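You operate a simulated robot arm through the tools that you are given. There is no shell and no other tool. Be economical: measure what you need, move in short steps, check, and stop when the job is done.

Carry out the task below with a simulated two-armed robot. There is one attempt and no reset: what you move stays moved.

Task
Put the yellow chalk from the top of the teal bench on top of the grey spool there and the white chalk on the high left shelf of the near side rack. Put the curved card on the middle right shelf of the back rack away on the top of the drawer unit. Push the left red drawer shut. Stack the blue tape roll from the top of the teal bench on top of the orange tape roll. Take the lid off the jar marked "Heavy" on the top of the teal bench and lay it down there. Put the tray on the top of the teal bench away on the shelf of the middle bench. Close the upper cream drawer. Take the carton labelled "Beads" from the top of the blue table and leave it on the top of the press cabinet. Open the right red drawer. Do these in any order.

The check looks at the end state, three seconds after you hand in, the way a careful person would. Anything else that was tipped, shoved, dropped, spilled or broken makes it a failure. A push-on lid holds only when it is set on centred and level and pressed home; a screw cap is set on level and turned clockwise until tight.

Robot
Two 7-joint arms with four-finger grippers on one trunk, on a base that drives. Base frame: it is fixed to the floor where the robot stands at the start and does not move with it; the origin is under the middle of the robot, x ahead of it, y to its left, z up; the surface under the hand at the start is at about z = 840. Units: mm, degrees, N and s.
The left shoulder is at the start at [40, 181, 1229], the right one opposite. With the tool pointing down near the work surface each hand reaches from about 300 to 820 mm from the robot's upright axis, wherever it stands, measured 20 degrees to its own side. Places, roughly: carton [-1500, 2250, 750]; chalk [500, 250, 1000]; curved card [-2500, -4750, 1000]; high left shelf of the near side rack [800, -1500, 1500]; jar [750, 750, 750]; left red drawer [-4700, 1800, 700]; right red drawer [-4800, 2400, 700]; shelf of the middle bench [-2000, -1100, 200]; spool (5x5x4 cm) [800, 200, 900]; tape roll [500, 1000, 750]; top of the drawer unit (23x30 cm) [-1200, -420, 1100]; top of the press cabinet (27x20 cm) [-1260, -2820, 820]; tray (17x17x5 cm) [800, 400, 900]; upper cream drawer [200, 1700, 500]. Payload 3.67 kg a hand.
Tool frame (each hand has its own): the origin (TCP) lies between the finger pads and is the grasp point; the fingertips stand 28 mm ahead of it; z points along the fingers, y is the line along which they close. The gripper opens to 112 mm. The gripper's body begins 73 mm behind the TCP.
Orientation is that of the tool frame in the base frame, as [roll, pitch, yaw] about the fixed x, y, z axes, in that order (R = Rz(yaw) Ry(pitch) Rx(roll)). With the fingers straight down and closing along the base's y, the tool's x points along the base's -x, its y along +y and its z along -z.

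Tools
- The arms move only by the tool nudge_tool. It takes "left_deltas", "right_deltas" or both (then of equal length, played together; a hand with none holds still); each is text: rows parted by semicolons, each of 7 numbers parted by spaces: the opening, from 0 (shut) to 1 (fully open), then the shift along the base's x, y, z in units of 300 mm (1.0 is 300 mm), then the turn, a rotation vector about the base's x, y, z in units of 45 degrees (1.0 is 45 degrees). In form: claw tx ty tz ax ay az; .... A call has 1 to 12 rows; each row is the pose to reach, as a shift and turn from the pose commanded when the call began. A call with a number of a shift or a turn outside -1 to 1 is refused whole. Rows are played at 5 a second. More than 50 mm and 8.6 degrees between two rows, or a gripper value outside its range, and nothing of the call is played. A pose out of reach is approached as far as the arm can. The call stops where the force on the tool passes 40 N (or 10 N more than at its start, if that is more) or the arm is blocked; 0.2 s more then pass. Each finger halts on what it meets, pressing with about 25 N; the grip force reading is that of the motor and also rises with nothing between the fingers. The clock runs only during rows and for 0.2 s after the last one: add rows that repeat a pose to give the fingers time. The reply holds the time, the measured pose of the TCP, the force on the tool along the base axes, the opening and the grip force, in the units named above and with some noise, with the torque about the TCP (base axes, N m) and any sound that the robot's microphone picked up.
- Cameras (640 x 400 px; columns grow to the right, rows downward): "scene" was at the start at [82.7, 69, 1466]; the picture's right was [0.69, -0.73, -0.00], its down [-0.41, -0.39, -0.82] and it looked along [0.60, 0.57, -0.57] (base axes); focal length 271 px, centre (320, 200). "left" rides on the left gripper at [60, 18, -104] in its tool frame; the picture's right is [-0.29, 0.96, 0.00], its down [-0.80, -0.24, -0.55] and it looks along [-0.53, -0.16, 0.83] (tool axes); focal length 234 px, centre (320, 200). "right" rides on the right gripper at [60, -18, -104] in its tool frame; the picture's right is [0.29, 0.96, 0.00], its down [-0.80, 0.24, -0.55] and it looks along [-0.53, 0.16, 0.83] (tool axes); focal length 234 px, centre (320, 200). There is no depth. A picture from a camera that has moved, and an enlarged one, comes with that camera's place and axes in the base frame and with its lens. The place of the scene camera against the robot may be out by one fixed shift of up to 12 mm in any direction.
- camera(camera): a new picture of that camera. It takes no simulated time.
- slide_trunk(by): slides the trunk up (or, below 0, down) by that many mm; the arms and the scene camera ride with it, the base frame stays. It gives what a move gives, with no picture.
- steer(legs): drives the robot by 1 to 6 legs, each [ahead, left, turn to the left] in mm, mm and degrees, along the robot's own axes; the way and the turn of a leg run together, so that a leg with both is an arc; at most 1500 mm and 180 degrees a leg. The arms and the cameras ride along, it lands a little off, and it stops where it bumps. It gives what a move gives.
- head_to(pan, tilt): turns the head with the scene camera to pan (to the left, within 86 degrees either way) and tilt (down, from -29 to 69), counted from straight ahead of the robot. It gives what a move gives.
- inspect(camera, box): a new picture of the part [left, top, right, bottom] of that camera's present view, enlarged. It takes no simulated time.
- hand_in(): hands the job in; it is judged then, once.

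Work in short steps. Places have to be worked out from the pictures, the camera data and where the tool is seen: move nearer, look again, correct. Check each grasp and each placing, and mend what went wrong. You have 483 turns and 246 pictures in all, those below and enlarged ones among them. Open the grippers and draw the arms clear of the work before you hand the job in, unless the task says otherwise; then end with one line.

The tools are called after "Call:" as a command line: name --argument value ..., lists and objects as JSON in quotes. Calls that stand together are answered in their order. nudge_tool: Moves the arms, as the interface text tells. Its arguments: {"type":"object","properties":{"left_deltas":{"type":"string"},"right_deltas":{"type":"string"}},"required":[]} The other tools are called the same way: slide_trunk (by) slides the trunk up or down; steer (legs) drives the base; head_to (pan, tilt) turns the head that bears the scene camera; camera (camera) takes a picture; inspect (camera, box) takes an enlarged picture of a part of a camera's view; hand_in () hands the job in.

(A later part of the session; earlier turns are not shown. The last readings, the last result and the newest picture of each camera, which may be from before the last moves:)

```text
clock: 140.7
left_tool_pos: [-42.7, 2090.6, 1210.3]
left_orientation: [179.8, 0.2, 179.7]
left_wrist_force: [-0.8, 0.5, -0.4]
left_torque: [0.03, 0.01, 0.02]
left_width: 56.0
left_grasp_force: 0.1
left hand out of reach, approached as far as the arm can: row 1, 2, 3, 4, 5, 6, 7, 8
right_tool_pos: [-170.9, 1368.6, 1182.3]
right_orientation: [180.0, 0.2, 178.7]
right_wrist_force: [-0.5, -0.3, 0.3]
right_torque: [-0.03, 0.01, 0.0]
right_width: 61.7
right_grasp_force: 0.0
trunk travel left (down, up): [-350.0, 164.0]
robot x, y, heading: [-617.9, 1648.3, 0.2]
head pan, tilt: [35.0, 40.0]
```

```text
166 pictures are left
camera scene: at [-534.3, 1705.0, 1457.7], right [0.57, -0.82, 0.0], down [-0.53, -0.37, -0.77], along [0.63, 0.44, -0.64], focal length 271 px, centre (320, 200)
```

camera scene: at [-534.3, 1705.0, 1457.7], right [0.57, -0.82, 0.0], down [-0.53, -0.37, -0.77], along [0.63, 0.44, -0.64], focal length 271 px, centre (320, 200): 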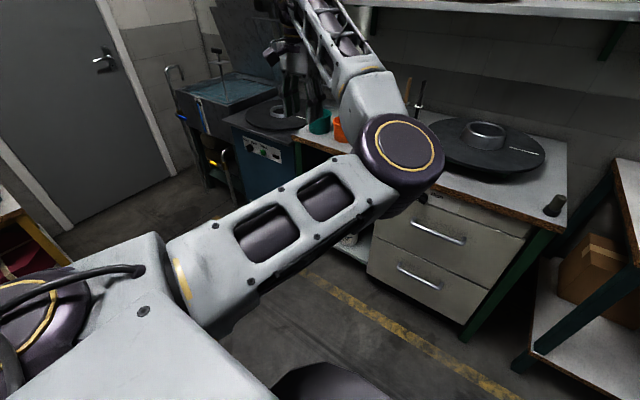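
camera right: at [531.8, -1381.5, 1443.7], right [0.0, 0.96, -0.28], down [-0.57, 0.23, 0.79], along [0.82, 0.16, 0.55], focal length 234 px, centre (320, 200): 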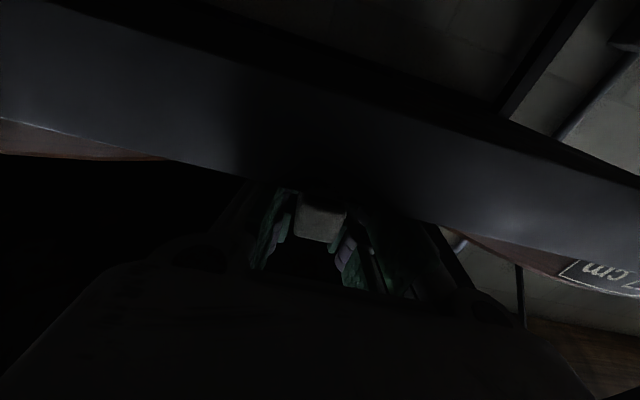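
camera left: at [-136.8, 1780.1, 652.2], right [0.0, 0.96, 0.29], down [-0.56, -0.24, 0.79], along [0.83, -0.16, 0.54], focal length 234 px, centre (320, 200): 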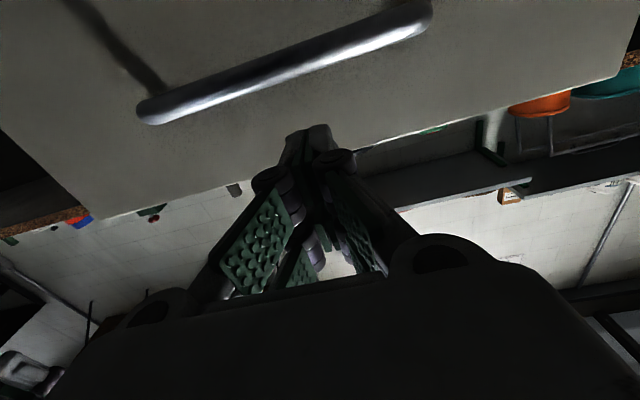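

The elbow-in posture limits reach. I'll try unflipping: point the tool forward, extend, swing inward, then retract.

Call:
nudge_tool --left_deltas "0.5 0.05 0 0 0 -0.17 0;0.5 0.1 0 0 0 -0.34 0;0.5 0.15 -0.05 0 0 -0.51 0;0.5 0.2 -0.1 0 0 -0.68 0;0.5 0.25 -0.15 0 0 -0.85 0;0.5 0.3 -0.2 0 0 -1 0;0.5 0.3 -0.2 0 0 -1 0"

Call:
nudge_tool --left_deltas "0.5 0.05 -0.1 0 0 -0.17 0;0.5 0.1 -0.2 0 0 -0.34 0;0.5 0.15 -0.3 0 0 -0.51 0;0.5 0.2 -0.42 0 0 -0.68 0;0.5 0.2 -0.55 0 0 -0.85 0;0.5 0.2 -0.7 0 0 -1 0;0.5 0.2 -0.85 0 0 -1 0;0.5 0.2 -1 0 0 -1 0;0.5 0.2 -1 0 0 -1 0"

Call:
camera --camera "scene"

```text
clock: 142.3
left_tool_pos: [43.7, 2027.9, 1209.2]
left_orientation: [179.6, 45.2, 179.5]
left_wrist_force: [0.7, 0.8, 1.2]
left_torque: [0.02, -0.01, -0.01]
left_width: 55.8
left_grasp_force: 0.1
right_tool_pos: [-171.9, 1369.5, 1181.2]
right_orientation: [-180.0, 0.2, 178.7]
right_wrist_force: [-1.2, 0.4, 0.0]
right_torque: [0.01, -0.04, -0.01]
right_width: 61.5
right_grasp_force: 0.1
trunk travel left (down, up): [-350.0, 164.0]
robot x, y, heading: [-619.3, 1649.4, -0.1]
head pan, tilt: [35.0, 40.0]
```

```text
clock: 143.8
left_tool_pos: [112.1, 1860.1, 1228.1]
left_orientation: [70.8, 81.6, 75.6]
left_wrist_force: [0.7, -0.6, 0.2]
left_torque: [0.0, -0.03, 0.02]
left_width: 56.0
left_grasp_force: 0.1
right_tool_pos: [-169.3, 1366.5, 1181.9]
right_orientation: [180.0, 0.3, 178.8]
right_wrist_force: [0.7, -0.1, -0.9]
right_torque: [0.05, 0.02, 0.02]
right_width: 61.6
right_grasp_force: 0.0
trunk travel left (down, up): [-350.0, 164.0]
robot x, y, heading: [-620.5, 1643.2, 0.1]
head pan, tilt: [35.0, 40.0]
stopped in row 7 (left hand): the arm was blocked; the commanded pose is now the measured one
```

```text
165 pictures are left
camera scene: at [-533.7, 1703.9, 1457.7], right [0.57, -0.82, 0.0], down [-0.53, -0.37, -0.77], along [0.63, 0.44, -0.64], focal length 271 px, centre (320, 200)
```

scene: 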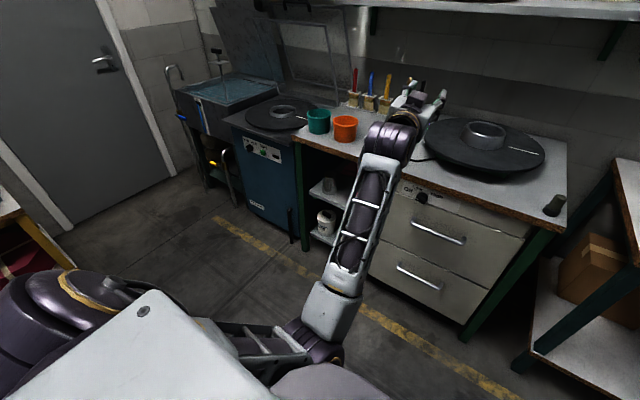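

Try rolling the tool about its forward axis — joints share that motion, which should swing the elbow outward.

Call:
nudge_tool --left_deltas "0.5 0 0 0 0.18 0 0;0.5 0 0 0 0.36 0 0;0.5 0 0 0 0.54 0 0;0.5 0 0 0 0.72 0 0;0.5 0 0 0 0.9 0 0;0.5 0 0 0 1 0 0;0.5 0 0 0 1 0 0"

Call:
nudge_tool --left_deltas "0.5 0 0 0 0.18 0 0;0.5 0 0 0 0.36 0 0;0.5 0 0 0 0.54 0 0;0.5 0 0 0 0.72 0 0;0.5 0 0 0 0.9 0 0;0.5 0 0 0 1 0 0;0.5 0 0 0 1 0 0"

Call:
camera --camera "scene"

```text
clock: 145.4
left_tool_pos: [113.0, 1859.5, 1228.3]
left_orientation: [83.5, 36.9, 87.3]
left_wrist_force: [0.1, -0.3, -0.4]
left_torque: [0.0, -0.03, -0.01]
left_width: 56.1
left_grasp_force: 0.0
right_tool_pos: [-172.0, 1368.5, 1182.3]
right_orientation: [-179.9, 0.2, 178.7]
right_wrist_force: [0.1, 0.8, 0.1]
right_torque: [0.02, -0.03, 0.02]
right_width: 61.4
right_grasp_force: 0.0
trunk travel left (down, up): [-350.0, 164.0]
robot x, y, heading: [-619.4, 1648.5, -0.1]
head pan, tilt: [35.0, 40.0]
```

```text
clock: 147.0
left_tool_pos: [113.8, 1859.6, 1227.5]
left_orientation: [85.4, -8.1, 87.8]
left_wrist_force: [-0.2, -1.0, 0.1]
left_torque: [-0.02, 0.01, 0.04]
left_width: 56.2
left_grasp_force: 0.1
right_tool_pos: [-171.5, 1369.2, 1181.4]
right_orientation: [180.0, 0.2, 178.6]
right_wrist_force: [0.3, 0.1, -0.6]
right_torque: [-0.03, 0.02, 0.0]
right_width: 61.6
right_grasp_force: 0.1
trunk travel left (down, up): [-350.0, 164.0]
robot x, y, heading: [-622.9, 1647.1, 0.2]
head pan, tilt: [35.0, 40.0]
```

```text
164 pictures are left
camera scene: at [-534.1, 1704.7, 1457.7], right [0.57, -0.82, 0.0], down [-0.53, -0.37, -0.77], along [0.63, 0.44, -0.64], focal length 271 px, centre (320, 200)
```

scene: 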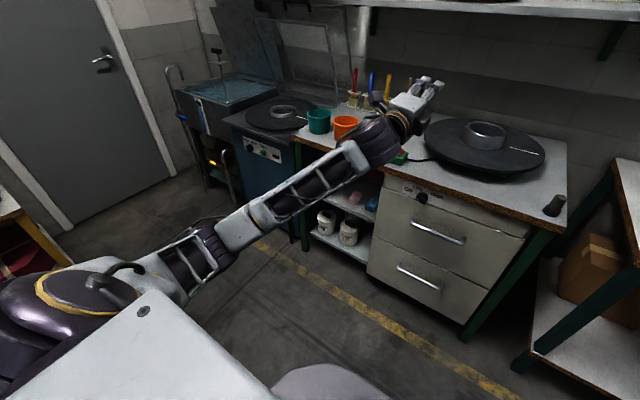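

It works. Roll a further 45°.

Call:
nudge_tool --left_deltas "0.5 0 0 0 0.18 0 0;0.5 0 0 0 0.36 0 0;0.5 0 0 0 0.54 0 0;0.5 0 0 0 0.72 0 0;0.5 0 0 0 0.9 0 0;0.5 0 0 0 1 0 0;0.5 0 0 0 1 0 0"

Call:
nudge_tool --left_deltas "0.5 -0.05 0.02 0 0 0.15 0;0.5 -0.1 0.05 0 0 0.3 0;0.5 -0.15 0.1 0 0 0.45 0;0.5 -0.2 0.15 0 0 0.6 0;0.5 -0.25 0.2 0 0 0.75 0;0.5 -0.3 0.25 0 0 0.9 0;0.5 -0.35 0.3 0 0 1 0;0.5 -0.35 0.3 0 0 1 0"

Call:
camera --camera "scene"

```text
clock: 148.6
left_tool_pos: [113.0, 1859.2, 1227.1]
left_orientation: [88.1, -53.1, 86.4]
left_wrist_force: [-0.1, -0.8, -0.9]
left_torque: [0.01, 0.04, 0.01]
left_width: 55.9
left_grasp_force: 0.0
right_tool_pos: [-171.3, 1367.5, 1181.9]
right_orientation: [179.9, 0.2, 178.7]
right_wrist_force: [-0.1, -0.6, -0.4]
right_torque: [-0.02, 0.01, -0.03]
right_width: 61.8
right_grasp_force: 0.1
trunk travel left (down, up): [-350.0, 164.0]
robot x, y, heading: [-626.0, 1647.4, 0.3]
head pan, tilt: [35.0, 40.0]
```

```text
clock: 150.4
left_tool_pos: [8.4, 1950.7, 1227.4]
left_orientation: [144.9, -32.5, 45.3]
left_wrist_force: [0.7, 0.4, -0.9]
left_torque: [0.03, -0.06, 0.01]
left_width: 56.1
left_grasp_force: 0.2
right_tool_pos: [-171.0, 1369.4, 1180.4]
right_orientation: [180.0, 0.1, 178.8]
right_wrist_force: [0.3, 0.0, -0.5]
right_torque: [0.01, 0.0, -0.01]
right_width: 61.7
right_grasp_force: 0.0
trunk travel left (down, up): [-350.0, 164.0]
robot x, y, heading: [-621.0, 1648.5, -0.1]
head pan, tilt: [35.0, 40.0]
```

```text
163 pictures are left
camera scene: at [-533.8, 1704.6, 1457.7], right [0.57, -0.82, 0.0], down [-0.53, -0.37, -0.77], along [0.63, 0.44, -0.64], focal length 271 px, centre (320, 200)
```

scene: 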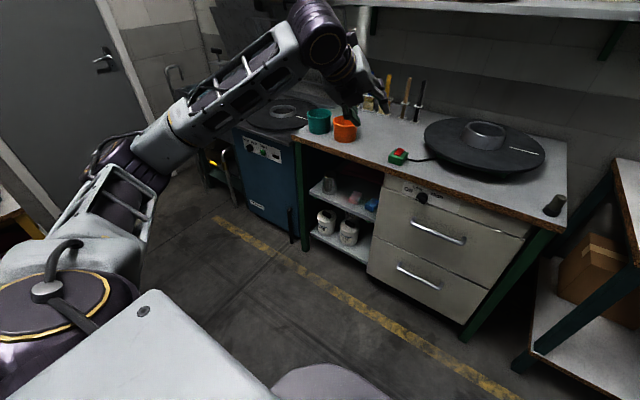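

Elbow is out. Finish pointing down, then unwind the yaw.

Call:
nudge_tool --left_deltas "0.5 -0.03 0.03 0 0.02 0.17 0;0.5 -0.06 0.06 0 0.04 0.34 0;0.5 -0.1 0.1 0 0.06 0.51 0;0.5 -0.15 0.15 0 0.08 0.68 0;0.5 -0.2 0.2 0 0.1 0.85 0;0.5 -0.25 0.25 0 0.13 1 0;0.5 -0.25 0.25 0 0.13 1 0"

Call:
nudge_tool --left_deltas "0.5 0 0 0 0 0 0.18;0.5 0 0 0 0 0 0.36;0.5 0 0 0 0 0 0.54;0.5 0 0 0 0 0 0.72;0.5 0 0 0 0 0 0.9;0.5 0 0 0 0 0 1;0.5 0 0 0 0 0 1"

Call:
nudge_tool --left_deltas "0.5 0 0 0 0 0 0.18;0.5 0 0 0 0 0 0.36;0.5 0 0 0 0 0 0.54;0.5 0 0 0 0 0 0.72;0.5 0 0 0 0 0 0.9;0.5 0 0 0 0 0 1;0.5 0 0 0 0 0 1"

Call:
nudge_tool --left_deltas "0.5 0 0 0 0 0 0.18;0.5 0 0 0 0 0 0.36;0.5 0 0 0 0 0 0.54;0.5 0 0 0 0 0 0.72;0.5 0 0 0 0 0 0.9;0.5 0 0 0 0 0 1;0.5 0 0 0 0 0 1"

```text
clock: 152.0
left_tool_pos: [-66.1, 2024.7, 1229.5]
left_orientation: [179.4, -0.8, 34.7]
left_wrist_force: [-0.1, -0.5, 0.4]
left_torque: [0.03, -0.01, 0.02]
left_width: 56.2
left_grasp_force: 0.0
right_tool_pos: [-171.1, 1367.1, 1181.4]
right_orientation: [180.0, 0.1, 178.6]
right_wrist_force: [0.2, -0.8, 0.6]
right_torque: [-0.04, -0.01, 0.0]
right_width: 61.7
right_grasp_force: 0.0
trunk travel left (down, up): [-350.0, 164.0]
robot x, y, heading: [-621.7, 1646.8, -0.2]
head pan, tilt: [35.0, 40.0]
```

```text
clock: 153.6
left_tool_pos: [-66.1, 2023.5, 1228.2]
left_orientation: [179.4, -0.8, 79.9]
left_wrist_force: [0.9, 0.3, -1.6]
left_torque: [0.0, -0.01, -0.01]
left_width: 55.8
left_grasp_force: 0.1
right_tool_pos: [-171.4, 1367.8, 1181.5]
right_orientation: [-180.0, 0.2, 178.7]
right_wrist_force: [0.7, -0.2, 0.5]
right_torque: [0.0, -0.01, 0.01]
right_width: 61.5
right_grasp_force: 0.0
trunk travel left (down, up): [-350.0, 164.0]
robot x, y, heading: [-621.8, 1645.0, 0.1]
head pan, tilt: [35.0, 40.0]
```

```text
clock: 155.2
left_tool_pos: [-67.9, 2023.7, 1228.1]
left_orientation: [179.3, -0.9, 124.9]
left_wrist_force: [0.3, -0.1, -0.6]
left_torque: [0.02, 0.0, 0.04]
left_width: 56.1
left_grasp_force: 0.0
right_tool_pos: [-170.8, 1368.8, 1181.3]
right_orientation: [180.0, 0.2, 178.6]
right_wrist_force: [-0.6, -0.2, -0.3]
right_torque: [-0.03, -0.02, 0.02]
right_width: 61.6
right_grasp_force: 0.0
trunk travel left (down, up): [-350.0, 164.0]
robot x, y, heading: [-624.8, 1647.5, -0.0]
head pan, tilt: [35.0, 40.0]
```

```text
clock: 156.8
left_tool_pos: [-67.2, 2023.4, 1228.0]
left_orientation: [179.4, -0.9, 169.8]
left_wrist_force: [0.1, -0.3, 0.2]
left_torque: [-0.02, -0.01, -0.06]
left_width: 55.9
left_grasp_force: 0.0
right_tool_pos: [-171.4, 1367.8, 1182.7]
right_orientation: [179.9, 0.1, 178.6]
right_wrist_force: [-0.2, 0.4, 0.2]
right_torque: [-0.03, 0.02, 0.03]
right_width: 61.8
right_grasp_force: 0.0
trunk travel left (down, up): [-350.0, 164.0]
robot x, y, heading: [-621.8, 1647.6, -0.1]
head pan, tilt: [35.0, 40.0]
```

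Posture restored. Trim the yaw and look around to the left for the blue table.

Call:
nudge_tool --left_deltas "0.5 -0.05 0 -0.08 0.013 0.02 0.11;0.5 -0.1 0 -0.15 0.013 0.02 0.22;0.5 -0.1 0 -0.2 0.013 0.02 0.225;0.5 -0.1 0 -0.2 0.013 0.02 0.225"

Call:
head_to --pan 86 --tilt 20

Call:
steer --legs '[[0, 0, 90]]'

Call:
camera --camera "scene"

```text
clock: 157.8
left_tool_pos: [-97.3, 2023.2, 1167.8]
left_orientation: [178.9, -1.8, 180.0]
left_wrist_force: [0.1, 0.0, 0.1]
left_torque: [-0.03, -0.02, -0.03]
left_width: 56.0
left_grasp_force: 0.1
right_tool_pos: [-170.8, 1368.0, 1181.4]
right_orientation: [180.0, 0.2, 178.7]
right_wrist_force: [0.6, -0.1, 0.1]
right_torque: [0.02, 0.01, 0.01]
right_width: 61.9
right_grasp_force: 0.2
trunk travel left (down, up): [-350.0, 164.0]
robot x, y, heading: [-620.0, 1646.0, -0.0]
head pan, tilt: [35.0, 40.0]
```

```text
clock: 159.0
left_tool_pos: [-97.6, 2024.1, 1166.5]
left_orientation: [178.9, -1.9, 179.8]
left_wrist_force: [-0.3, -0.6, 0.0]
left_torque: [-0.02, 0.0, 0.0]
left_width: 55.9
left_grasp_force: 0.0
right_tool_pos: [-171.8, 1369.3, 1181.4]
right_orientation: [180.0, 0.2, 178.7]
right_wrist_force: [-0.8, 0.5, 0.9]
right_torque: [0.0, 0.02, 0.02]
right_width: 61.7
right_grasp_force: 0.1
trunk travel left (down, up): [-350.0, 164.0]
robot x, y, heading: [-620.4, 1647.4, -0.1]
head pan, tilt: [85.9, 20.0]
```

```text
clock: 163.6
left_tool_pos: [-997.3, 2173.5, 1168.2]
left_orientation: [178.9, -1.9, -90.3]
left_wrist_force: [0.8, 0.1, 0.3]
left_torque: [-0.01, -0.03, -0.03]
left_width: 55.9
left_grasp_force: 0.2
right_tool_pos: [-340.9, 2097.7, 1180.9]
right_orientation: [180.0, 0.2, -91.4]
right_wrist_force: [0.2, 0.6, -0.1]
right_torque: [-0.01, -0.02, -0.02]
right_width: 61.8
right_grasp_force: 0.0
trunk travel left (down, up): [-350.0, 164.0]
robot x, y, heading: [-624.7, 1651.9, 89.8]
head pan, tilt: [85.9, 20.0]
```

```text
162 pictures are left
camera scene: at [-717.0, 1683.2, 1489.1], right [0.07, 1.0, 0.0], down [0.34, -0.03, -0.94], along [-0.94, 0.07, -0.34], focal length 271 px, centre (320, 200)
```

scene: 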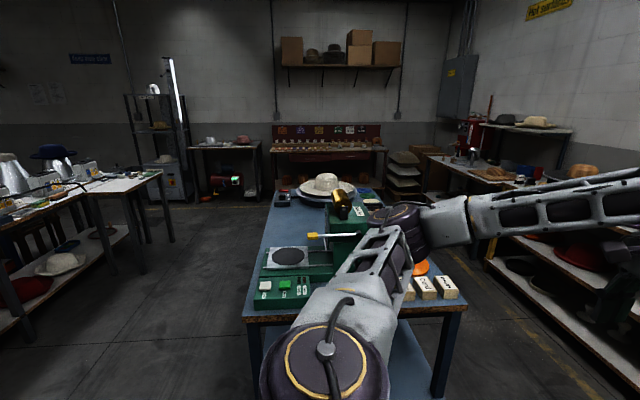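

Blue table with small cartons ahead. Zoom on them and on the far red bench.

Call:
inspect --camera "scene" --box '[240, 170, 480, 330]'

Call:
inspect --camera "scene" --box '[240, 110, 420, 220]'

```text
2.50 times, centred on (360, 250) of scene
camera zoom: at [-717.0, 1683.2, 1489.1], right [0.07, 1.0, 0.0], down [0.34, -0.03, -0.94], along [-0.94, 0.07, -0.34], focal length 677 px, centre (220, 75)
```

zoom: 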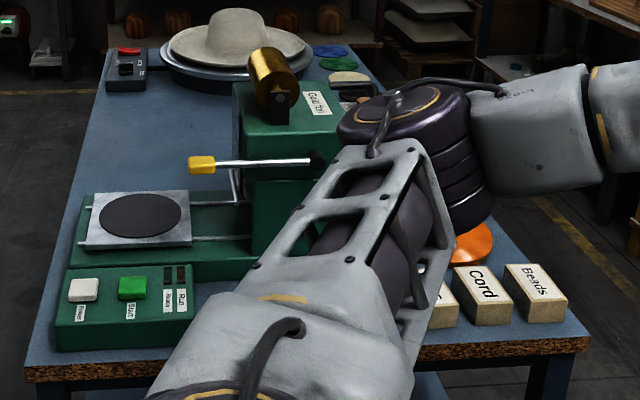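

```text
3.56 times, centred on (330, 165) of scene
camera zoom: at [-717.0, 1683.2, 1489.1], right [0.07, 1.0, 0.0], down [0.34, -0.03, -0.94], along [-0.94, 0.07, -0.34], focal length 963 px, centre (284, 324)
```

zoom: 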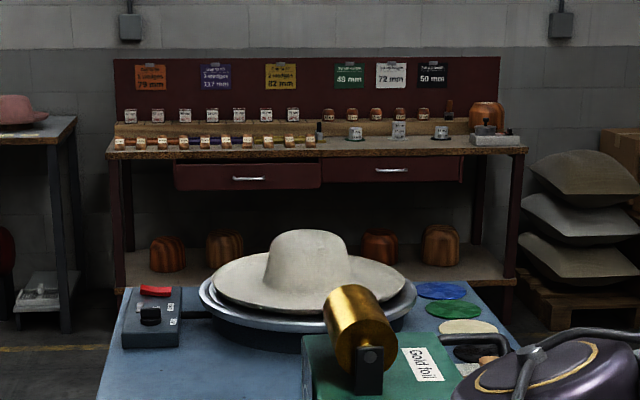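

Beads carton ≈[−1530,2224], table edge x≈−1478. Turn to face −x and drive to (−925,2150).

Call:
steer --legs '[[0, 0, 90], [300, -500, 0]]'

Call:
head_to --pan -8 --tilt 40

Call:
camera --camera "scene"

Call:
camera --camera "right"

```text
clock: 171.2
left_tool_pos: [-1446.6, 1775.9, 1167.2]
left_orientation: [178.9, -1.9, -0.5]
left_wrist_force: [0.3, 0.2, 0.0]
left_torque: [-0.01, -0.01, -0.01]
left_width: 55.9
left_grasp_force: 0.0
right_tool_pos: [-1368.1, 2431.2, 1180.9]
right_orientation: [-179.8, 0.1, -1.7]
right_wrist_force: [-0.4, -0.1, 0.6]
right_torque: [0.02, 0.01, -0.01]
right_width: 61.5
right_grasp_force: 0.1
trunk travel left (down, up): [-350.0, 164.0]
robot x, y, heading: [-919.2, 2148.9, 179.7]
head pan, tilt: [85.9, 20.0]
```

```text
clock: 172.8
left_tool_pos: [-1447.2, 1776.3, 1167.6]
left_orientation: [178.9, -1.9, -0.4]
left_wrist_force: [-0.4, -0.3, 1.0]
left_torque: [0.0, 0.02, -0.01]
left_width: 56.1
left_grasp_force: 0.1
right_tool_pos: [-1369.0, 2431.0, 1182.5]
right_orientation: [-180.0, 0.2, -1.7]
right_wrist_force: [1.3, 0.0, -0.9]
right_torque: [0.02, 0.01, 0.02]
right_width: 61.5
right_grasp_force: 0.0
trunk travel left (down, up): [-350.0, 164.0]
robot x, y, heading: [-919.7, 2152.0, 179.7]
head pan, tilt: [-8.0, 40.0]
```

```text
159 pictures are left
camera scene: at [-1025.9, 2169.5, 1457.7], right [0.14, 0.99, 0.0], down [0.64, -0.09, -0.77], along [-0.76, 0.11, -0.64], focal length 271 px, centre (320, 200)
```

scene: 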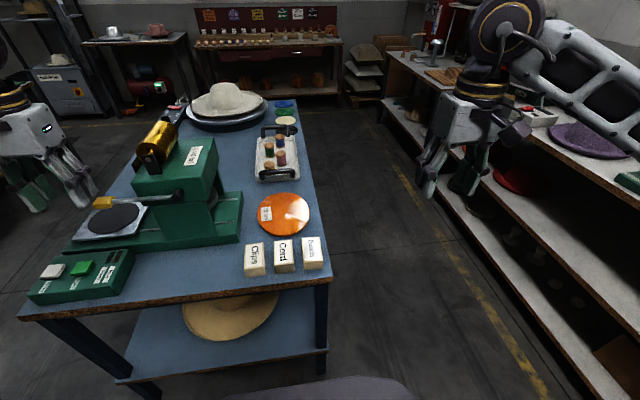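

```text
158 pictures are left
camera right: at [-1308.4, 2447.2, 1285.3], right [0.26, -0.97, 0.0], down [-0.8, -0.22, 0.56], along [-0.54, -0.14, -0.83], focal length 234 px, centre (320, 200)
```

right: 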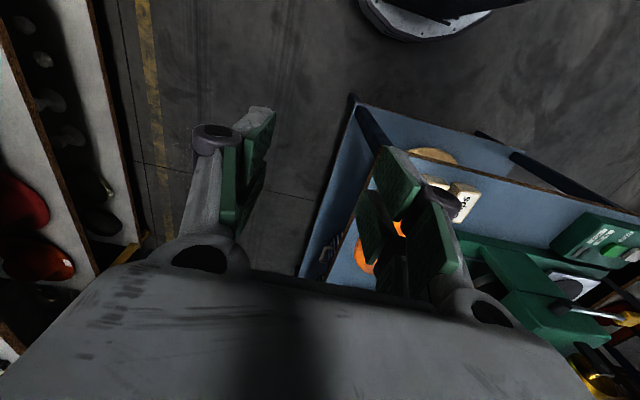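

Table top z≈821. Zoom on the Beads carton.

Call:
inspect --camera "scene" --box '[230, 220, 350, 300]'

```text
5.00 times, centred on (290, 260) of scene
camera zoom: at [-1025.9, 2169.5, 1457.7], right [0.14, 0.99, 0.0], down [0.64, -0.09, -0.77], along [-0.76, 0.11, -0.64], focal length 1354 px, centre (470, -100)
```

zoom: 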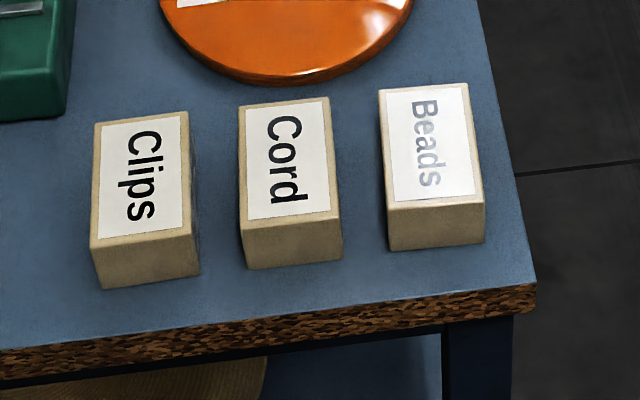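

Beads carton: 88×52×38 mm, centre ≈[−1526,2218], aligned. Move right hand above it with opening ~69 mm.

Call:
nudge_tool --right_deltas "0.62 -0.08 -0.1 0 0 0 0;0.62 -0.16 -0.2 -0.05 0 0 0;0.62 -0.24 -0.3 -0.1 0 0 0;0.62 -0.32 -0.4 -0.2 0 0 0;0.62 -0.4 -0.5 -0.3 0 0 0;0.62 -0.48 -0.6 -0.4 0 0 0;0.62 -0.523 -0.71 -0.5 0 0 0;0.62 -0.523 -0.71 -0.6 0 0 0;0.62 -0.523 -0.71 -0.6 0 0 0"

Call:
camera --camera "right"

```text
clock: 174.8
left_tool_pos: [-1447.5, 1775.7, 1167.5]
left_orientation: [178.8, -1.9, -0.4]
left_wrist_force: [0.1, -0.6, -0.8]
left_torque: [0.02, 0.01, 0.04]
left_width: 56.1
left_grasp_force: 0.0
right_tool_pos: [-1526.9, 2217.8, 1001.4]
right_orientation: [-180.0, 0.2, -1.8]
right_wrist_force: [0.3, 0.4, 0.1]
right_torque: [0.0, 0.0, -0.01]
right_width: 69.1
right_grasp_force: 0.1
trunk travel left (down, up): [-350.0, 164.0]
robot x, y, heading: [-917.6, 2149.5, 179.7]
head pan, tilt: [-8.0, 40.0]
```

```text
156 pictures are left
camera right: at [-1466.0, 2233.5, 1104.8], right [0.26, -0.97, 0.0], down [-0.8, -0.22, 0.56], along [-0.54, -0.14, -0.83], focal length 234 px, centre (320, 200)
```

right: 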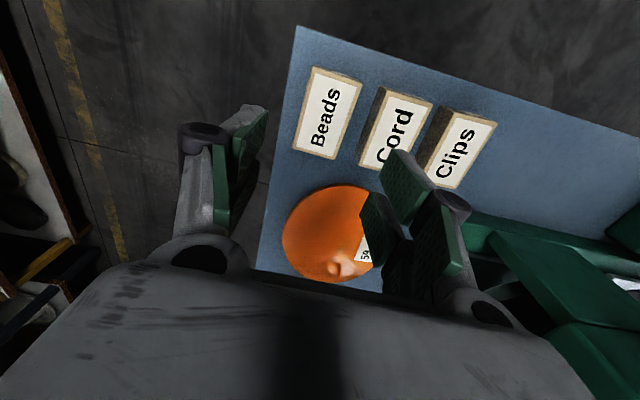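

Hand camera gives centre ≈[−1522,2211]. Adjust and lower to z≈920, then zoom.

Call:
nudge_tool --right_deltas "0.62 0.013 -0.023 -0.1 0 0 0.03;0.62 0.013 -0.023 -0.2 0 0 0.04;0.62 0.013 -0.023 -0.27 0 0 0.04;0.62 0.013 -0.023 -0.27 0 0 0.04"

Call:
inspect --camera "right" --box '[200, 20, 440, 220]'

```text
clock: 175.8
left_tool_pos: [-1445.9, 1775.4, 1166.9]
left_orientation: [178.8, -1.8, -0.4]
left_wrist_force: [1.3, 0.7, 0.3]
left_torque: [0.03, -0.03, -0.03]
left_width: 55.9
left_grasp_force: 0.1
right_tool_pos: [-1521.5, 2211.3, 921.2]
right_orientation: [180.0, 0.2, 0.2]
right_wrist_force: [-0.5, 0.0, -0.4]
right_torque: [-0.03, 0.01, 0.01]
right_width: 69.4
right_grasp_force: 0.0
trunk travel left (down, up): [-350.0, 164.0]
robot x, y, heading: [-921.3, 2149.8, 179.6]
head pan, tilt: [-8.0, 40.0]
```

```text
2.00 times, centred on (320, 120) of right
camera zoom: at [-1461.6, 2229.3, 1023.8], right [0.29, -0.96, 0.0], down [-0.79, -0.24, 0.56], along [-0.53, -0.16, -0.83], focal length 468 px, centre (320, 360)
```

zoom: 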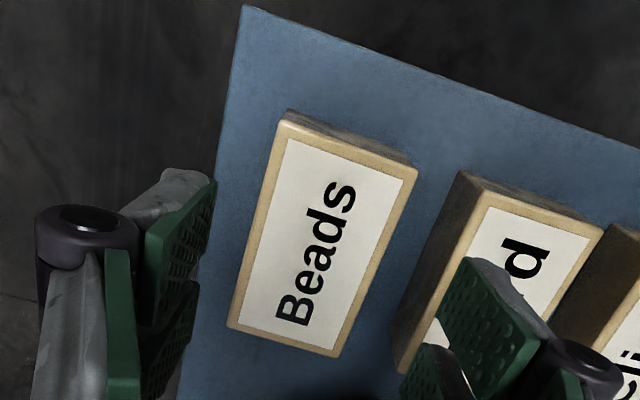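

Well aligned. Descend, grip, and lift.

Call:
nudge_tool --right_deltas "0.62 0 0.006 -0.1 0 0 -0.03;0.62 0 0.006 -0.17 0 0 -0.03;0.62 0 0.006 -0.215 0 0 -0.03;0.62 0 0.006 -0.215 0 0 -0.03;0.35 0 0.006 -0.215 0 0 -0.03;0.3 0 0.006 -0.215 0 0 -0.03;0.3 0 0.006 -0.215 0 0 -0.03"

Call:
nudge_tool --right_deltas "0.3 0 0 0.12 0 0 0;0.3 0 0 0.26 0 0 0;0.3 0 0 0.4 0 0 0;0.3 0 0 0.55 0 0 0;0.3 0 0 0.7 0 0 0;0.3 0 0 0.7 0 0 0"

Call:
camera --camera "right"

```text
clock: 177.4
left_tool_pos: [-1447.1, 1775.7, 1166.8]
left_orientation: [178.9, -2.0, -0.3]
left_wrist_force: [0.3, 0.0, -0.6]
left_torque: [0.01, -0.03, 0.01]
left_width: 56.0
left_grasp_force: 0.0
right_tool_pos: [-1521.6, 2213.0, 856.3]
right_orientation: [-179.9, 0.2, -1.2]
right_wrist_force: [-1.1, -1.2, -0.5]
right_torque: [-0.12, -0.01, -0.02]
right_width: 54.7
right_grasp_force: 24.7
trunk travel left (down, up): [-350.0, 164.0]
robot x, y, heading: [-921.4, 2146.6, 179.7]
head pan, tilt: [-8.0, 40.0]
```

```text
clock: 178.8
left_tool_pos: [-1446.6, 1775.2, 1168.0]
left_orientation: [179.0, -1.9, -0.5]
left_wrist_force: [0.3, 0.2, -0.2]
left_torque: [-0.01, 0.01, 0.0]
left_width: 56.1
left_grasp_force: 0.1
right_tool_pos: [-1523.7, 2213.5, 1064.2]
right_orientation: [-180.0, 0.2, -1.2]
right_wrist_force: [0.2, 0.0, -1.4]
right_torque: [-0.03, -0.03, 0.02]
right_width: 54.7
right_grasp_force: 25.2
trunk travel left (down, up): [-350.0, 164.0]
robot x, y, heading: [-920.7, 2147.3, 179.7]
head pan, tilt: [-8.0, 40.0]
```

```text
154 pictures are left
camera right: at [-1463.1, 2229.9, 1168.7], right [0.27, -0.96, 0.0], down [-0.8, -0.22, 0.55], along [-0.54, -0.15, -0.83], focal length 234 px, centre (320, 200)
```

right: 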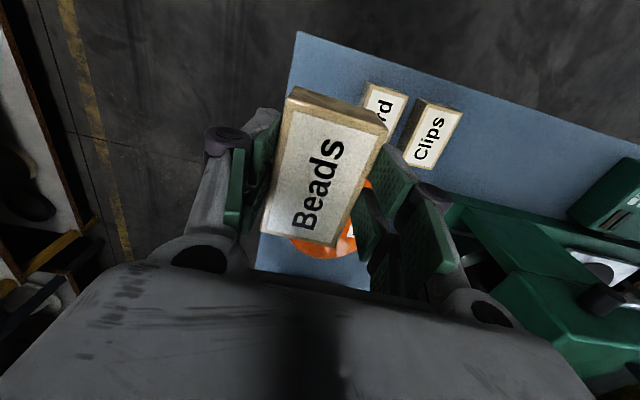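

Carton held. Now head for the red drawers via the right aisle (y≈2680).

Call:
steer --legs '[[0, -530, 0], [1200, 0, 0], [1100, 0, 0]]'

Call:
head_to --pan 20 --tilt 20

Call:
camera --camera "scene"

```text
clock: 193.2
left_tool_pos: [-3738.9, 2347.4, 1167.9]
left_orientation: [178.9, -1.9, -0.7]
left_wrist_force: [0.9, -0.6, 0.8]
left_torque: [0.0, 0.01, 0.02]
left_width: 55.8
left_grasp_force: 0.1
right_tool_pos: [-3811.7, 2784.5, 1066.2]
right_orientation: [180.0, 0.2, -1.4]
right_wrist_force: [-0.9, 0.2, -3.4]
right_torque: [0.01, -0.01, -0.01]
right_width: 54.8
right_grasp_force: 24.9
trunk travel left (down, up): [-350.0, 164.0]
robot x, y, heading: [-3207.8, 2716.4, 179.7]
head pan, tilt: [-8.0, 40.0]
```

```text
clock: 194.2
left_tool_pos: [-3738.4, 2346.4, 1167.3]
left_orientation: [179.0, -1.9, -0.7]
left_wrist_force: [-0.1, 0.5, 0.0]
left_torque: [-0.03, 0.0, 0.02]
left_width: 56.1
left_grasp_force: 0.0
right_tool_pos: [-3813.1, 2783.9, 1065.6]
right_orientation: [-180.0, 0.1, -1.5]
right_wrist_force: [-0.1, 0.0, -1.2]
right_torque: [0.01, -0.04, -0.01]
right_width: 54.6
right_grasp_force: 25.2
trunk travel left (down, up): [-350.0, 164.0]
robot x, y, heading: [-3208.8, 2714.8, 179.4]
head pan, tilt: [20.0, 20.0]
```

```text
153 pictures are left
camera scene: at [-3319.0, 2694.6, 1489.0], right [-0.33, 0.94, 0.0], down [0.32, 0.11, -0.94], along [-0.89, -0.31, -0.34], focal length 271 px, centre (320, 200)
```

scene: 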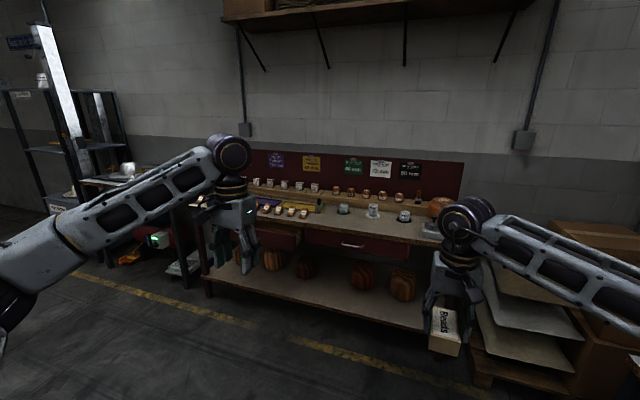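

Right drawer handle ≈[−4594,2419,750], left ≈[~−4560,1831,725]. Retract the carton hand, then drive closer to the left drawer.

Call:
nudge_tool --right_deltas "0.3 0.1 0.06 0.03 0 0 0;0.3 0.2 0.12 0.06 0 0 0;0.3 0.3 0.18 0.1 0 0 0;0.3 0.4 0.24 0.13 0 0 0;0.3 0.5 0.3 0.16 0 0 0;0.3 0.57 0.33 0.2 0 0 0;0.3 0.57 0.33 0.2 0 0 0"

Call:
steer --legs '[[300, 650, 0.5]]'

Call:
head_to --pan 10 --tilt 25

Call:
camera --camera "scene"

```text
clock: 195.8
left_tool_pos: [-3738.5, 2346.3, 1166.7]
left_orientation: [178.9, -1.9, -0.7]
left_wrist_force: [-0.3, 0.5, 0.1]
left_torque: [-0.02, 0.02, 0.02]
left_width: 56.1
left_grasp_force: 0.0
right_tool_pos: [-3639.6, 2883.4, 1125.0]
right_orientation: [-179.8, 0.1, -1.5]
right_wrist_force: [-1.2, -0.6, -2.6]
right_torque: [-0.02, 0.0, -0.02]
right_width: 54.8
right_grasp_force: 25.2
trunk travel left (down, up): [-350.0, 164.0]
robot x, y, heading: [-3210.0, 2713.5, 179.4]
head pan, tilt: [20.0, 20.0]
```

```text
clock: 199.7
left_tool_pos: [-4040.6, 1695.3, 1167.6]
left_orientation: [178.8, -2.0, -0.3]
left_wrist_force: [-0.6, -0.3, -0.5]
left_torque: [0.01, 0.01, 0.0]
left_width: 55.8
left_grasp_force: 0.0
right_tool_pos: [-3946.3, 2231.8, 1124.6]
right_orientation: [-180.0, 0.2, -1.1]
right_wrist_force: [-0.5, -0.6, -2.1]
right_torque: [0.02, 0.0, -0.02]
right_width: 54.7
right_grasp_force: 24.2
trunk travel left (down, up): [-350.0, 164.0]
robot x, y, heading: [-3516.7, 2064.4, 179.8]
head pan, tilt: [20.0, 20.0]
```

```text
clock: 200.4
left_tool_pos: [-4041.1, 1694.8, 1165.8]
left_orientation: [178.9, -1.8, -0.3]
left_wrist_force: [-0.1, 0.0, -0.2]
left_torque: [0.05, 0.02, 0.03]
left_width: 55.8
left_grasp_force: 0.1
right_tool_pos: [-3947.4, 2232.4, 1125.2]
right_orientation: [-179.9, 0.2, -1.1]
right_wrist_force: [0.7, -0.6, -1.3]
right_torque: [-0.02, -0.04, -0.03]
right_width: 54.8
right_grasp_force: 25.2
trunk travel left (down, up): [-350.0, 164.0]
robot x, y, heading: [-3514.8, 2065.3, 179.5]
head pan, tilt: [10.0, 25.0]
```

```text
152 pictures are left
camera scene: at [-3628.1, 2060.0, 1481.0], right [-0.17, 0.99, 0.0], down [0.42, 0.07, -0.91], along [-0.89, -0.15, -0.42], focal length 271 px, centre (320, 200)
```

scene: 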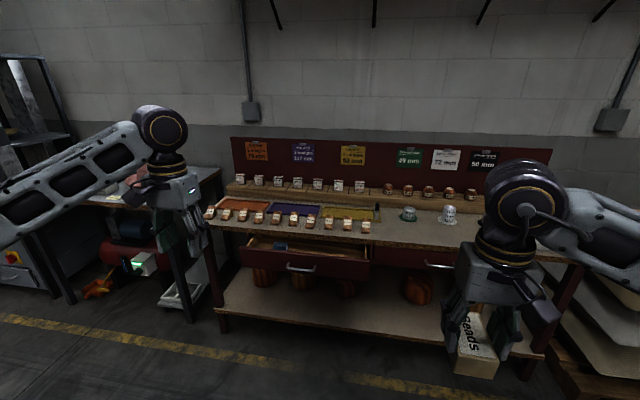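

Left drawer is open ≈114 mm. I'll set the left tool horizontal with the closing axis vertical (keeps the elbow out): yaw −90°, then pitch.

Call:
nudge_tool --left_deltas "0 0.02 0.05 0 0.013 0 -0.18;0 0.05 0.1 0 0.013 0 -0.36;0 0.05 0.15 0 0.013 0 -0.54;0 0.05 0.2 0 0.013 0 -0.72;0 0.05 0.25 0 0.013 0 -0.9;0 0.05 0.3 0 0.013 0 -1;0 0.05 0.3 0 0.013 0 -1"

Call:
nudge_tool --left_deltas "0 0 0 0 0 0 -0.18;0 0 0 0 0 0 -0.36;0 0 0 0 0 0 -0.54;0 0 0 0 0 0 -0.72;0 0 0 0 0 0 -0.9;0 0 0 0 0 0 -1;0 0 0 0 0 0 -1"

Call:
nudge_tool --left_deltas "0 0 0 0.02 0 0.18 0;0 0 0 0.04 0 0.36 0;0 0 0 0.06 0 0.54 0;0 -0.03 0 0.08 0 0.72 0;0 -0.06 0 0.1 0 0.9 0;0 -0.08 0 0.1 0 1 0;0 -0.08 0 0.1 0 1 0"

Call:
nudge_tool --left_deltas "0 -0.02 0 0.02 0 0.18 0;0 -0.04 0 0.04 0 0.36 0;0 -0.06 0 0.06 0 0.54 0;0 -0.08 0 0.06 0 0.72 0;0 -0.1 0 0.06 0 0.9 0;0 -0.1 0 0.06 0 1 0;0 -0.1 0 0.06 0 1 0"

Call:
camera --camera "scene"

```text
clock: 202.0
left_tool_pos: [-4027.9, 1783.7, 1166.2]
left_orientation: [179.4, -1.7, -45.4]
left_wrist_force: [-0.9, -1.1, 0.1]
left_torque: [0.02, 0.06, 0.01]
left_width: 0.0
left_grasp_force: 25.1
right_tool_pos: [-3947.0, 2230.5, 1125.8]
right_orientation: [-179.9, 0.2, -1.1]
right_wrist_force: [-0.1, 0.0, -0.5]
right_torque: [0.04, -0.03, 0.02]
right_width: 54.6
right_grasp_force: 24.4
trunk travel left (down, up): [-350.0, 164.0]
robot x, y, heading: [-3517.9, 2069.1, 180.1]
head pan, tilt: [10.0, 25.0]
```

```text
clock: 203.6
left_tool_pos: [-4025.8, 1784.2, 1167.8]
left_orientation: [179.4, -1.6, -90.3]
left_wrist_force: [0.3, 0.8, -0.6]
left_torque: [-0.01, -0.01, 0.0]
left_width: 0.2
left_grasp_force: 25.1
right_tool_pos: [-3946.8, 2231.1, 1125.1]
right_orientation: [179.9, 0.1, -1.1]
right_wrist_force: [0.5, -0.5, -1.2]
right_torque: [-0.01, 0.01, 0.04]
right_width: 54.6
right_grasp_force: 24.6
trunk travel left (down, up): [-350.0, 164.0]
robot x, y, heading: [-3516.8, 2071.0, 179.9]
head pan, tilt: [10.0, 25.0]
```

```text
clock: 205.2
left_tool_pos: [-4050.9, 1783.2, 1196.6]
left_orientation: [134.3, -1.5, -89.2]
left_wrist_force: [0.5, 1.1, -0.6]
left_torque: [0.0, -0.04, -0.02]
left_width: 0.1
left_grasp_force: 25.0
right_tool_pos: [-3946.5, 2231.3, 1126.1]
right_orientation: [-180.0, 0.1, -1.1]
right_wrist_force: [0.8, -0.2, -1.8]
right_torque: [0.01, -0.02, 0.03]
right_width: 54.6
right_grasp_force: 25.0
trunk travel left (down, up): [-350.0, 164.0]
robot x, y, heading: [-3517.7, 2067.6, 179.9]
head pan, tilt: [10.0, 25.0]
```

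```text
clock: 206.8
left_tool_pos: [-4080.3, 1783.4, 1214.9]
left_orientation: [89.5, -0.3, -88.4]
left_wrist_force: [0.0, 0.3, 0.8]
left_torque: [0.0, -0.04, -0.02]
left_width: 0.0
left_grasp_force: 24.9
right_tool_pos: [-3947.3, 2231.7, 1124.8]
right_orientation: [-180.0, 0.1, -1.0]
right_wrist_force: [-0.6, -0.2, -2.6]
right_torque: [-0.01, -0.01, -0.01]
right_width: 54.8
right_grasp_force: 25.3
trunk travel left (down, up): [-350.0, 164.0]
robot x, y, heading: [-3513.3, 2068.3, 179.6]
head pan, tilt: [10.0, 25.0]
```

```text
151 pictures are left
camera scene: at [-3627.9, 2060.5, 1481.0], right [-0.17, 0.99, 0.0], down [0.42, 0.07, -0.91], along [-0.89, -0.15, -0.42], focal length 271 px, centre (320, 200)
```

scene: 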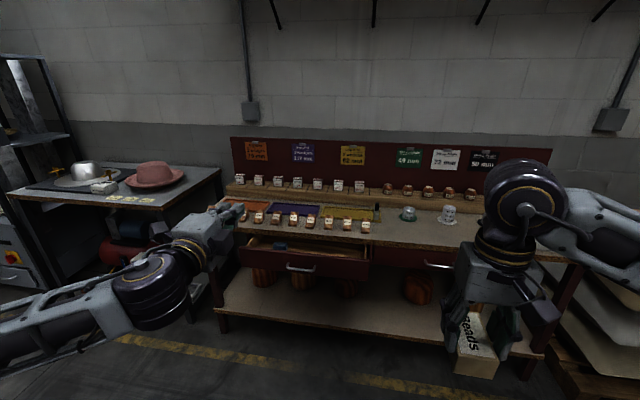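

Posture is good. Lower the trunk and bring the hand to z≈747, y≈1930 while still away from the bench.

Call:
slide_trunk --by -350

Call:
nudge_tool --left_deltas "0 0 0.1 -0.08 0 0 0;0 0 0.2 -0.16 0 0 0;0 0 0.3 -0.24 0 0 0;0 0 0.4 -0.32 0 0 0;0 0 0.49 -0.4 0 0 0;0 0 0.49 -0.4 0 0 0"

Call:
steer --legs '[[390, 0, 0]]'

Call:
camera --camera "left"

Call:
camera --camera "scene"

```text
clock: 210.2
left_tool_pos: [-4080.5, 1784.2, 867.8]
left_orientation: [89.4, -0.3, -88.4]
left_wrist_force: [0.3, 0.3, -0.8]
left_torque: [0.02, 0.0, 0.0]
left_width: 0.0
left_grasp_force: 25.0
right_tool_pos: [-3947.1, 2232.4, 775.9]
right_orientation: [180.0, 0.2, -1.1]
right_wrist_force: [0.3, 0.2, -1.0]
right_torque: [0.03, -0.02, 0.0]
right_width: 54.7
right_grasp_force: 25.1
trunk travel left (down, up): [0.0, 514.0]
robot x, y, heading: [-3516.7, 2068.9, 179.6]
head pan, tilt: [10.0, 25.0]
```

```text
clock: 211.6
left_tool_pos: [-4081.3, 1931.7, 747.2]
left_orientation: [89.4, -0.2, -88.3]
left_wrist_force: [0.5, 0.5, 0.0]
left_torque: [-0.01, -0.01, -0.01]
left_width: 0.0
left_grasp_force: 25.2
right_tool_pos: [-3946.7, 2231.5, 776.7]
right_orientation: [180.0, 0.2, -1.0]
right_wrist_force: [0.1, 0.5, -0.9]
right_torque: [-0.01, -0.04, 0.03]
right_width: 54.7
right_grasp_force: 24.7
trunk travel left (down, up): [0.0, 514.0]
robot x, y, heading: [-3515.4, 2068.5, 180.0]
head pan, tilt: [10.0, 25.0]
```

```text
clock: 214.1
left_tool_pos: [-4470.1, 1931.4, 746.8]
left_orientation: [89.5, -0.3, -88.2]
left_wrist_force: [0.2, -0.7, -0.1]
left_torque: [0.01, 0.0, 0.01]
left_width: 0.1
left_grasp_force: 25.0
right_tool_pos: [-4339.5, 2233.1, 776.6]
right_orientation: [180.0, 0.2, -1.0]
right_wrist_force: [-0.2, -0.1, -1.3]
right_torque: [0.0, -0.05, -0.01]
right_width: 54.8
right_grasp_force: 24.8
trunk travel left (down, up): [0.0, 514.0]
robot x, y, heading: [-3906.4, 2067.2, 179.8]
head pan, tilt: [10.0, 25.0]
```

```text
150 pictures are left
camera left: at [-4365.7, 1875.1, 764.9], right [0.0, 0.29, 0.96], down [0.53, 0.81, -0.25], along [-0.85, 0.5, -0.15], focal length 234 px, centre (320, 200)
```

left: 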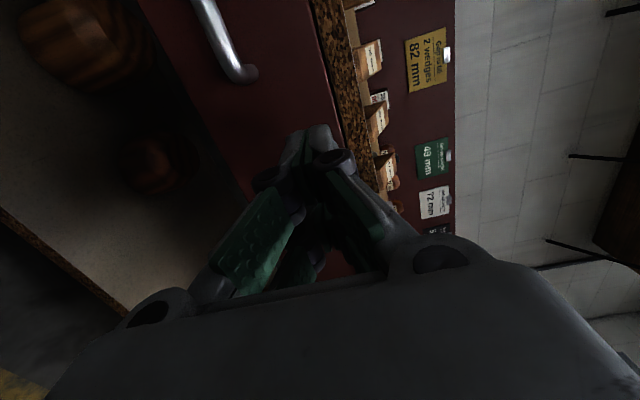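

```text
149 pictures are left
camera scene: at [-4019.6, 2061.5, 1132.6], right [-0.17, 0.99, 0.0], down [0.42, 0.07, -0.91], along [-0.89, -0.16, -0.42], focal length 271 px, centre (320, 200)
```

scene: 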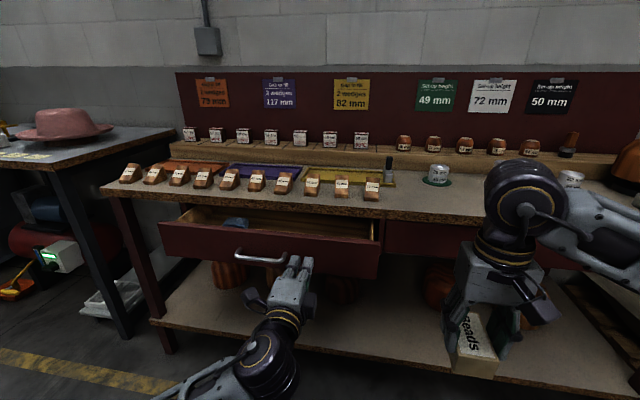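

Panel centre is ~z 722. Lower 24 mm and push forward gently with base then arm.

Call:
nudge_tool --left_deltas "0 0 0 -0.04 0 0 0;0 0 0 -0.08 0 0 0;0 0 0 -0.08 0 0 0"

Call:
steer --legs '[[85, 0, 0]]'

Call:
camera --camera "scene"

Call:
camera --camera "left"

```text
clock: 214.9
left_tool_pos: [-4472.5, 1930.2, 724.4]
left_orientation: [89.3, -0.3, -88.3]
left_wrist_force: [-0.5, 0.3, 0.6]
left_torque: [-0.02, 0.0, 0.01]
left_width: 0.0
left_grasp_force: 24.7
right_tool_pos: [-4338.8, 2233.2, 777.4]
right_orientation: [180.0, 0.1, -1.0]
right_wrist_force: [-0.3, 0.0, -1.8]
right_torque: [0.0, -0.03, 0.01]
right_width: 54.6
right_grasp_force: 24.3
trunk travel left (down, up): [0.0, 514.0]
robot x, y, heading: [-3907.0, 2069.0, 180.1]
head pan, tilt: [10.0, 25.0]
```

```text
clock: 216.0
left_tool_pos: [-4557.9, 1931.1, 723.4]
left_orientation: [89.4, -0.3, -88.2]
left_wrist_force: [0.2, -0.2, -0.6]
left_torque: [-0.01, 0.02, -0.03]
left_width: 0.1
left_grasp_force: 25.3
right_tool_pos: [-4423.2, 2232.8, 775.6]
right_orientation: [180.0, 0.2, -0.9]
right_wrist_force: [-0.3, -0.6, -2.0]
right_torque: [0.01, -0.06, 0.0]
right_width: 54.8
right_grasp_force: 25.1
trunk travel left (down, up): [0.0, 514.0]
robot x, y, heading: [-3991.4, 2072.6, 180.0]
head pan, tilt: [10.0, 25.0]
```

```text
148 pictures are left
camera scene: at [-4105.1, 2061.7, 1132.5], right [-0.17, 0.99, 0.0], down [0.42, 0.07, -0.91], along [-0.89, -0.16, -0.42], focal length 271 px, centre (320, 200)
```

scene: 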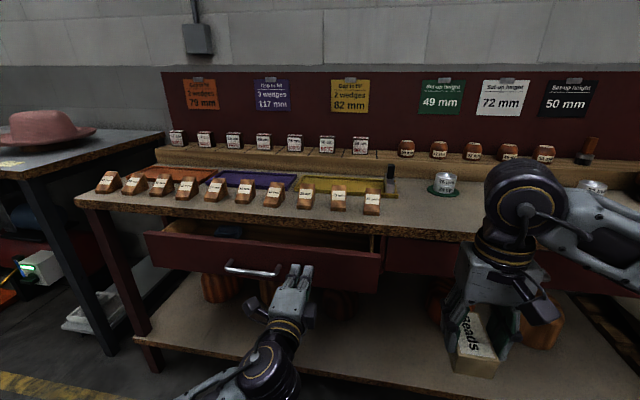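

```text
147 pictures are left
camera left: at [-4451.2, 1875.1, 740.4], right [0.0, 0.29, 0.96], down [0.53, 0.81, -0.25], along [-0.85, 0.5, -0.16], focal length 234 px, centre (320, 200)
```

left: 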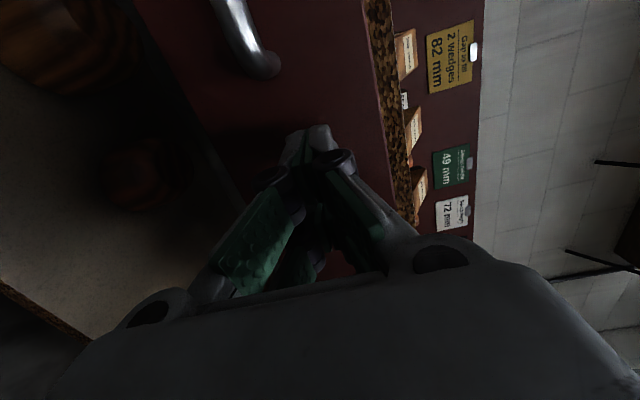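

Push with the arm now.

Call:
nudge_tool --left_deltas "0 -0.05 0 0 0 0 0;0 -0.1 0 0 0 0 0;0 -0.15 0 0 0 0 0;0 -0.2 0 0 0 0 0;0 -0.25 0 0 0 0 0;0 -0.3 0 0 0 0 0"

Call:
camera --camera "scene"

```text
clock: 217.4
left_tool_pos: [-4646.6, 1930.2, 723.5]
left_orientation: [89.4, -0.3, -88.2]
left_wrist_force: [-0.1, 0.6, 0.0]
left_torque: [0.0, 0.0, -0.01]
left_width: 0.3
left_grasp_force: 35.7
right_tool_pos: [-4422.5, 2232.6, 776.1]
right_orientation: [-179.9, 0.2, -1.0]
right_wrist_force: [-0.7, -0.1, -2.2]
right_torque: [-0.02, -0.01, -0.01]
right_width: 54.8
right_grasp_force: 24.7
trunk travel left (down, up): [0.0, 514.0]
robot x, y, heading: [-3989.1, 2066.5, 179.7]
head pan, tilt: [10.0, 25.0]
```

```text
146 pictures are left
camera scene: at [-4104.0, 2061.6, 1132.7], right [-0.17, 0.99, 0.0], down [0.42, 0.07, -0.91], along [-0.89, -0.16, -0.42], focal length 271 px, centre (320, 200)
```

scene: 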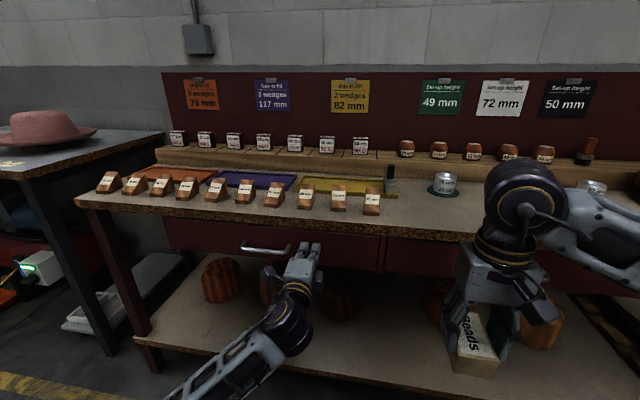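

Nearly shut; push to the stop.

Call:
nudge_tool --left_deltas "0 -0.03 0 0 0 0 0;0 -0.06 0 0 0 0 0;0 -0.09 0 0 0 0 0;0 -0.12 0 0 0 0 0"

Call:
inspect --camera "scene" --box '[150, 180, 470, 320]'

```text
clock: 217.9
left_tool_pos: [-4654.9, 1930.1, 723.7]
left_orientation: [89.5, -0.4, -88.2]
left_wrist_force: [13.7, -3.6, 2.5]
left_torque: [0.07, 0.0, -0.32]
left_width: 5.7
left_grasp_force: 35.4
right_tool_pos: [-4422.3, 2230.8, 776.5]
right_orientation: [-179.9, 0.1, -0.9]
right_wrist_force: [0.1, -0.5, -1.9]
right_torque: [0.01, -0.06, 0.03]
right_width: 54.7
right_grasp_force: 25.2
trunk travel left (down, up): [0.0, 514.0]
robot x, y, heading: [-3990.6, 2067.6, -180.0]
head pan, tilt: [10.0, 25.0]
stopped in row 2 (left hand): the force on the tool passed its limit at 47 N (the readings are from after the stop); the commanded pose is now the measured one
```

```text
2.00 times, centred on (310, 250) of scene
camera zoom: at [-4102.7, 2061.2, 1132.8], right [-0.17, 0.98, 0.0], down [0.42, 0.07, -0.91], along [-0.89, -0.16, -0.42], focal length 542 px, centre (340, 100)
```

zoom: 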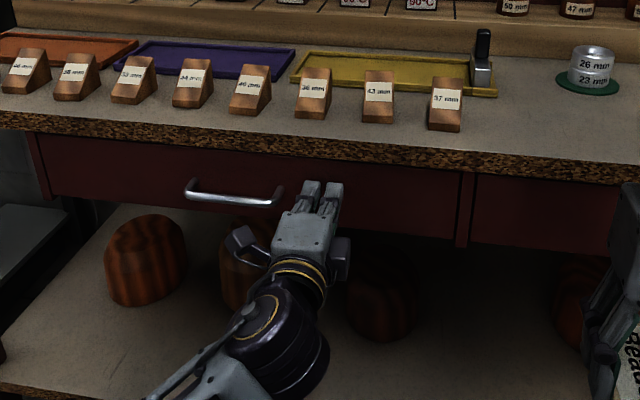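

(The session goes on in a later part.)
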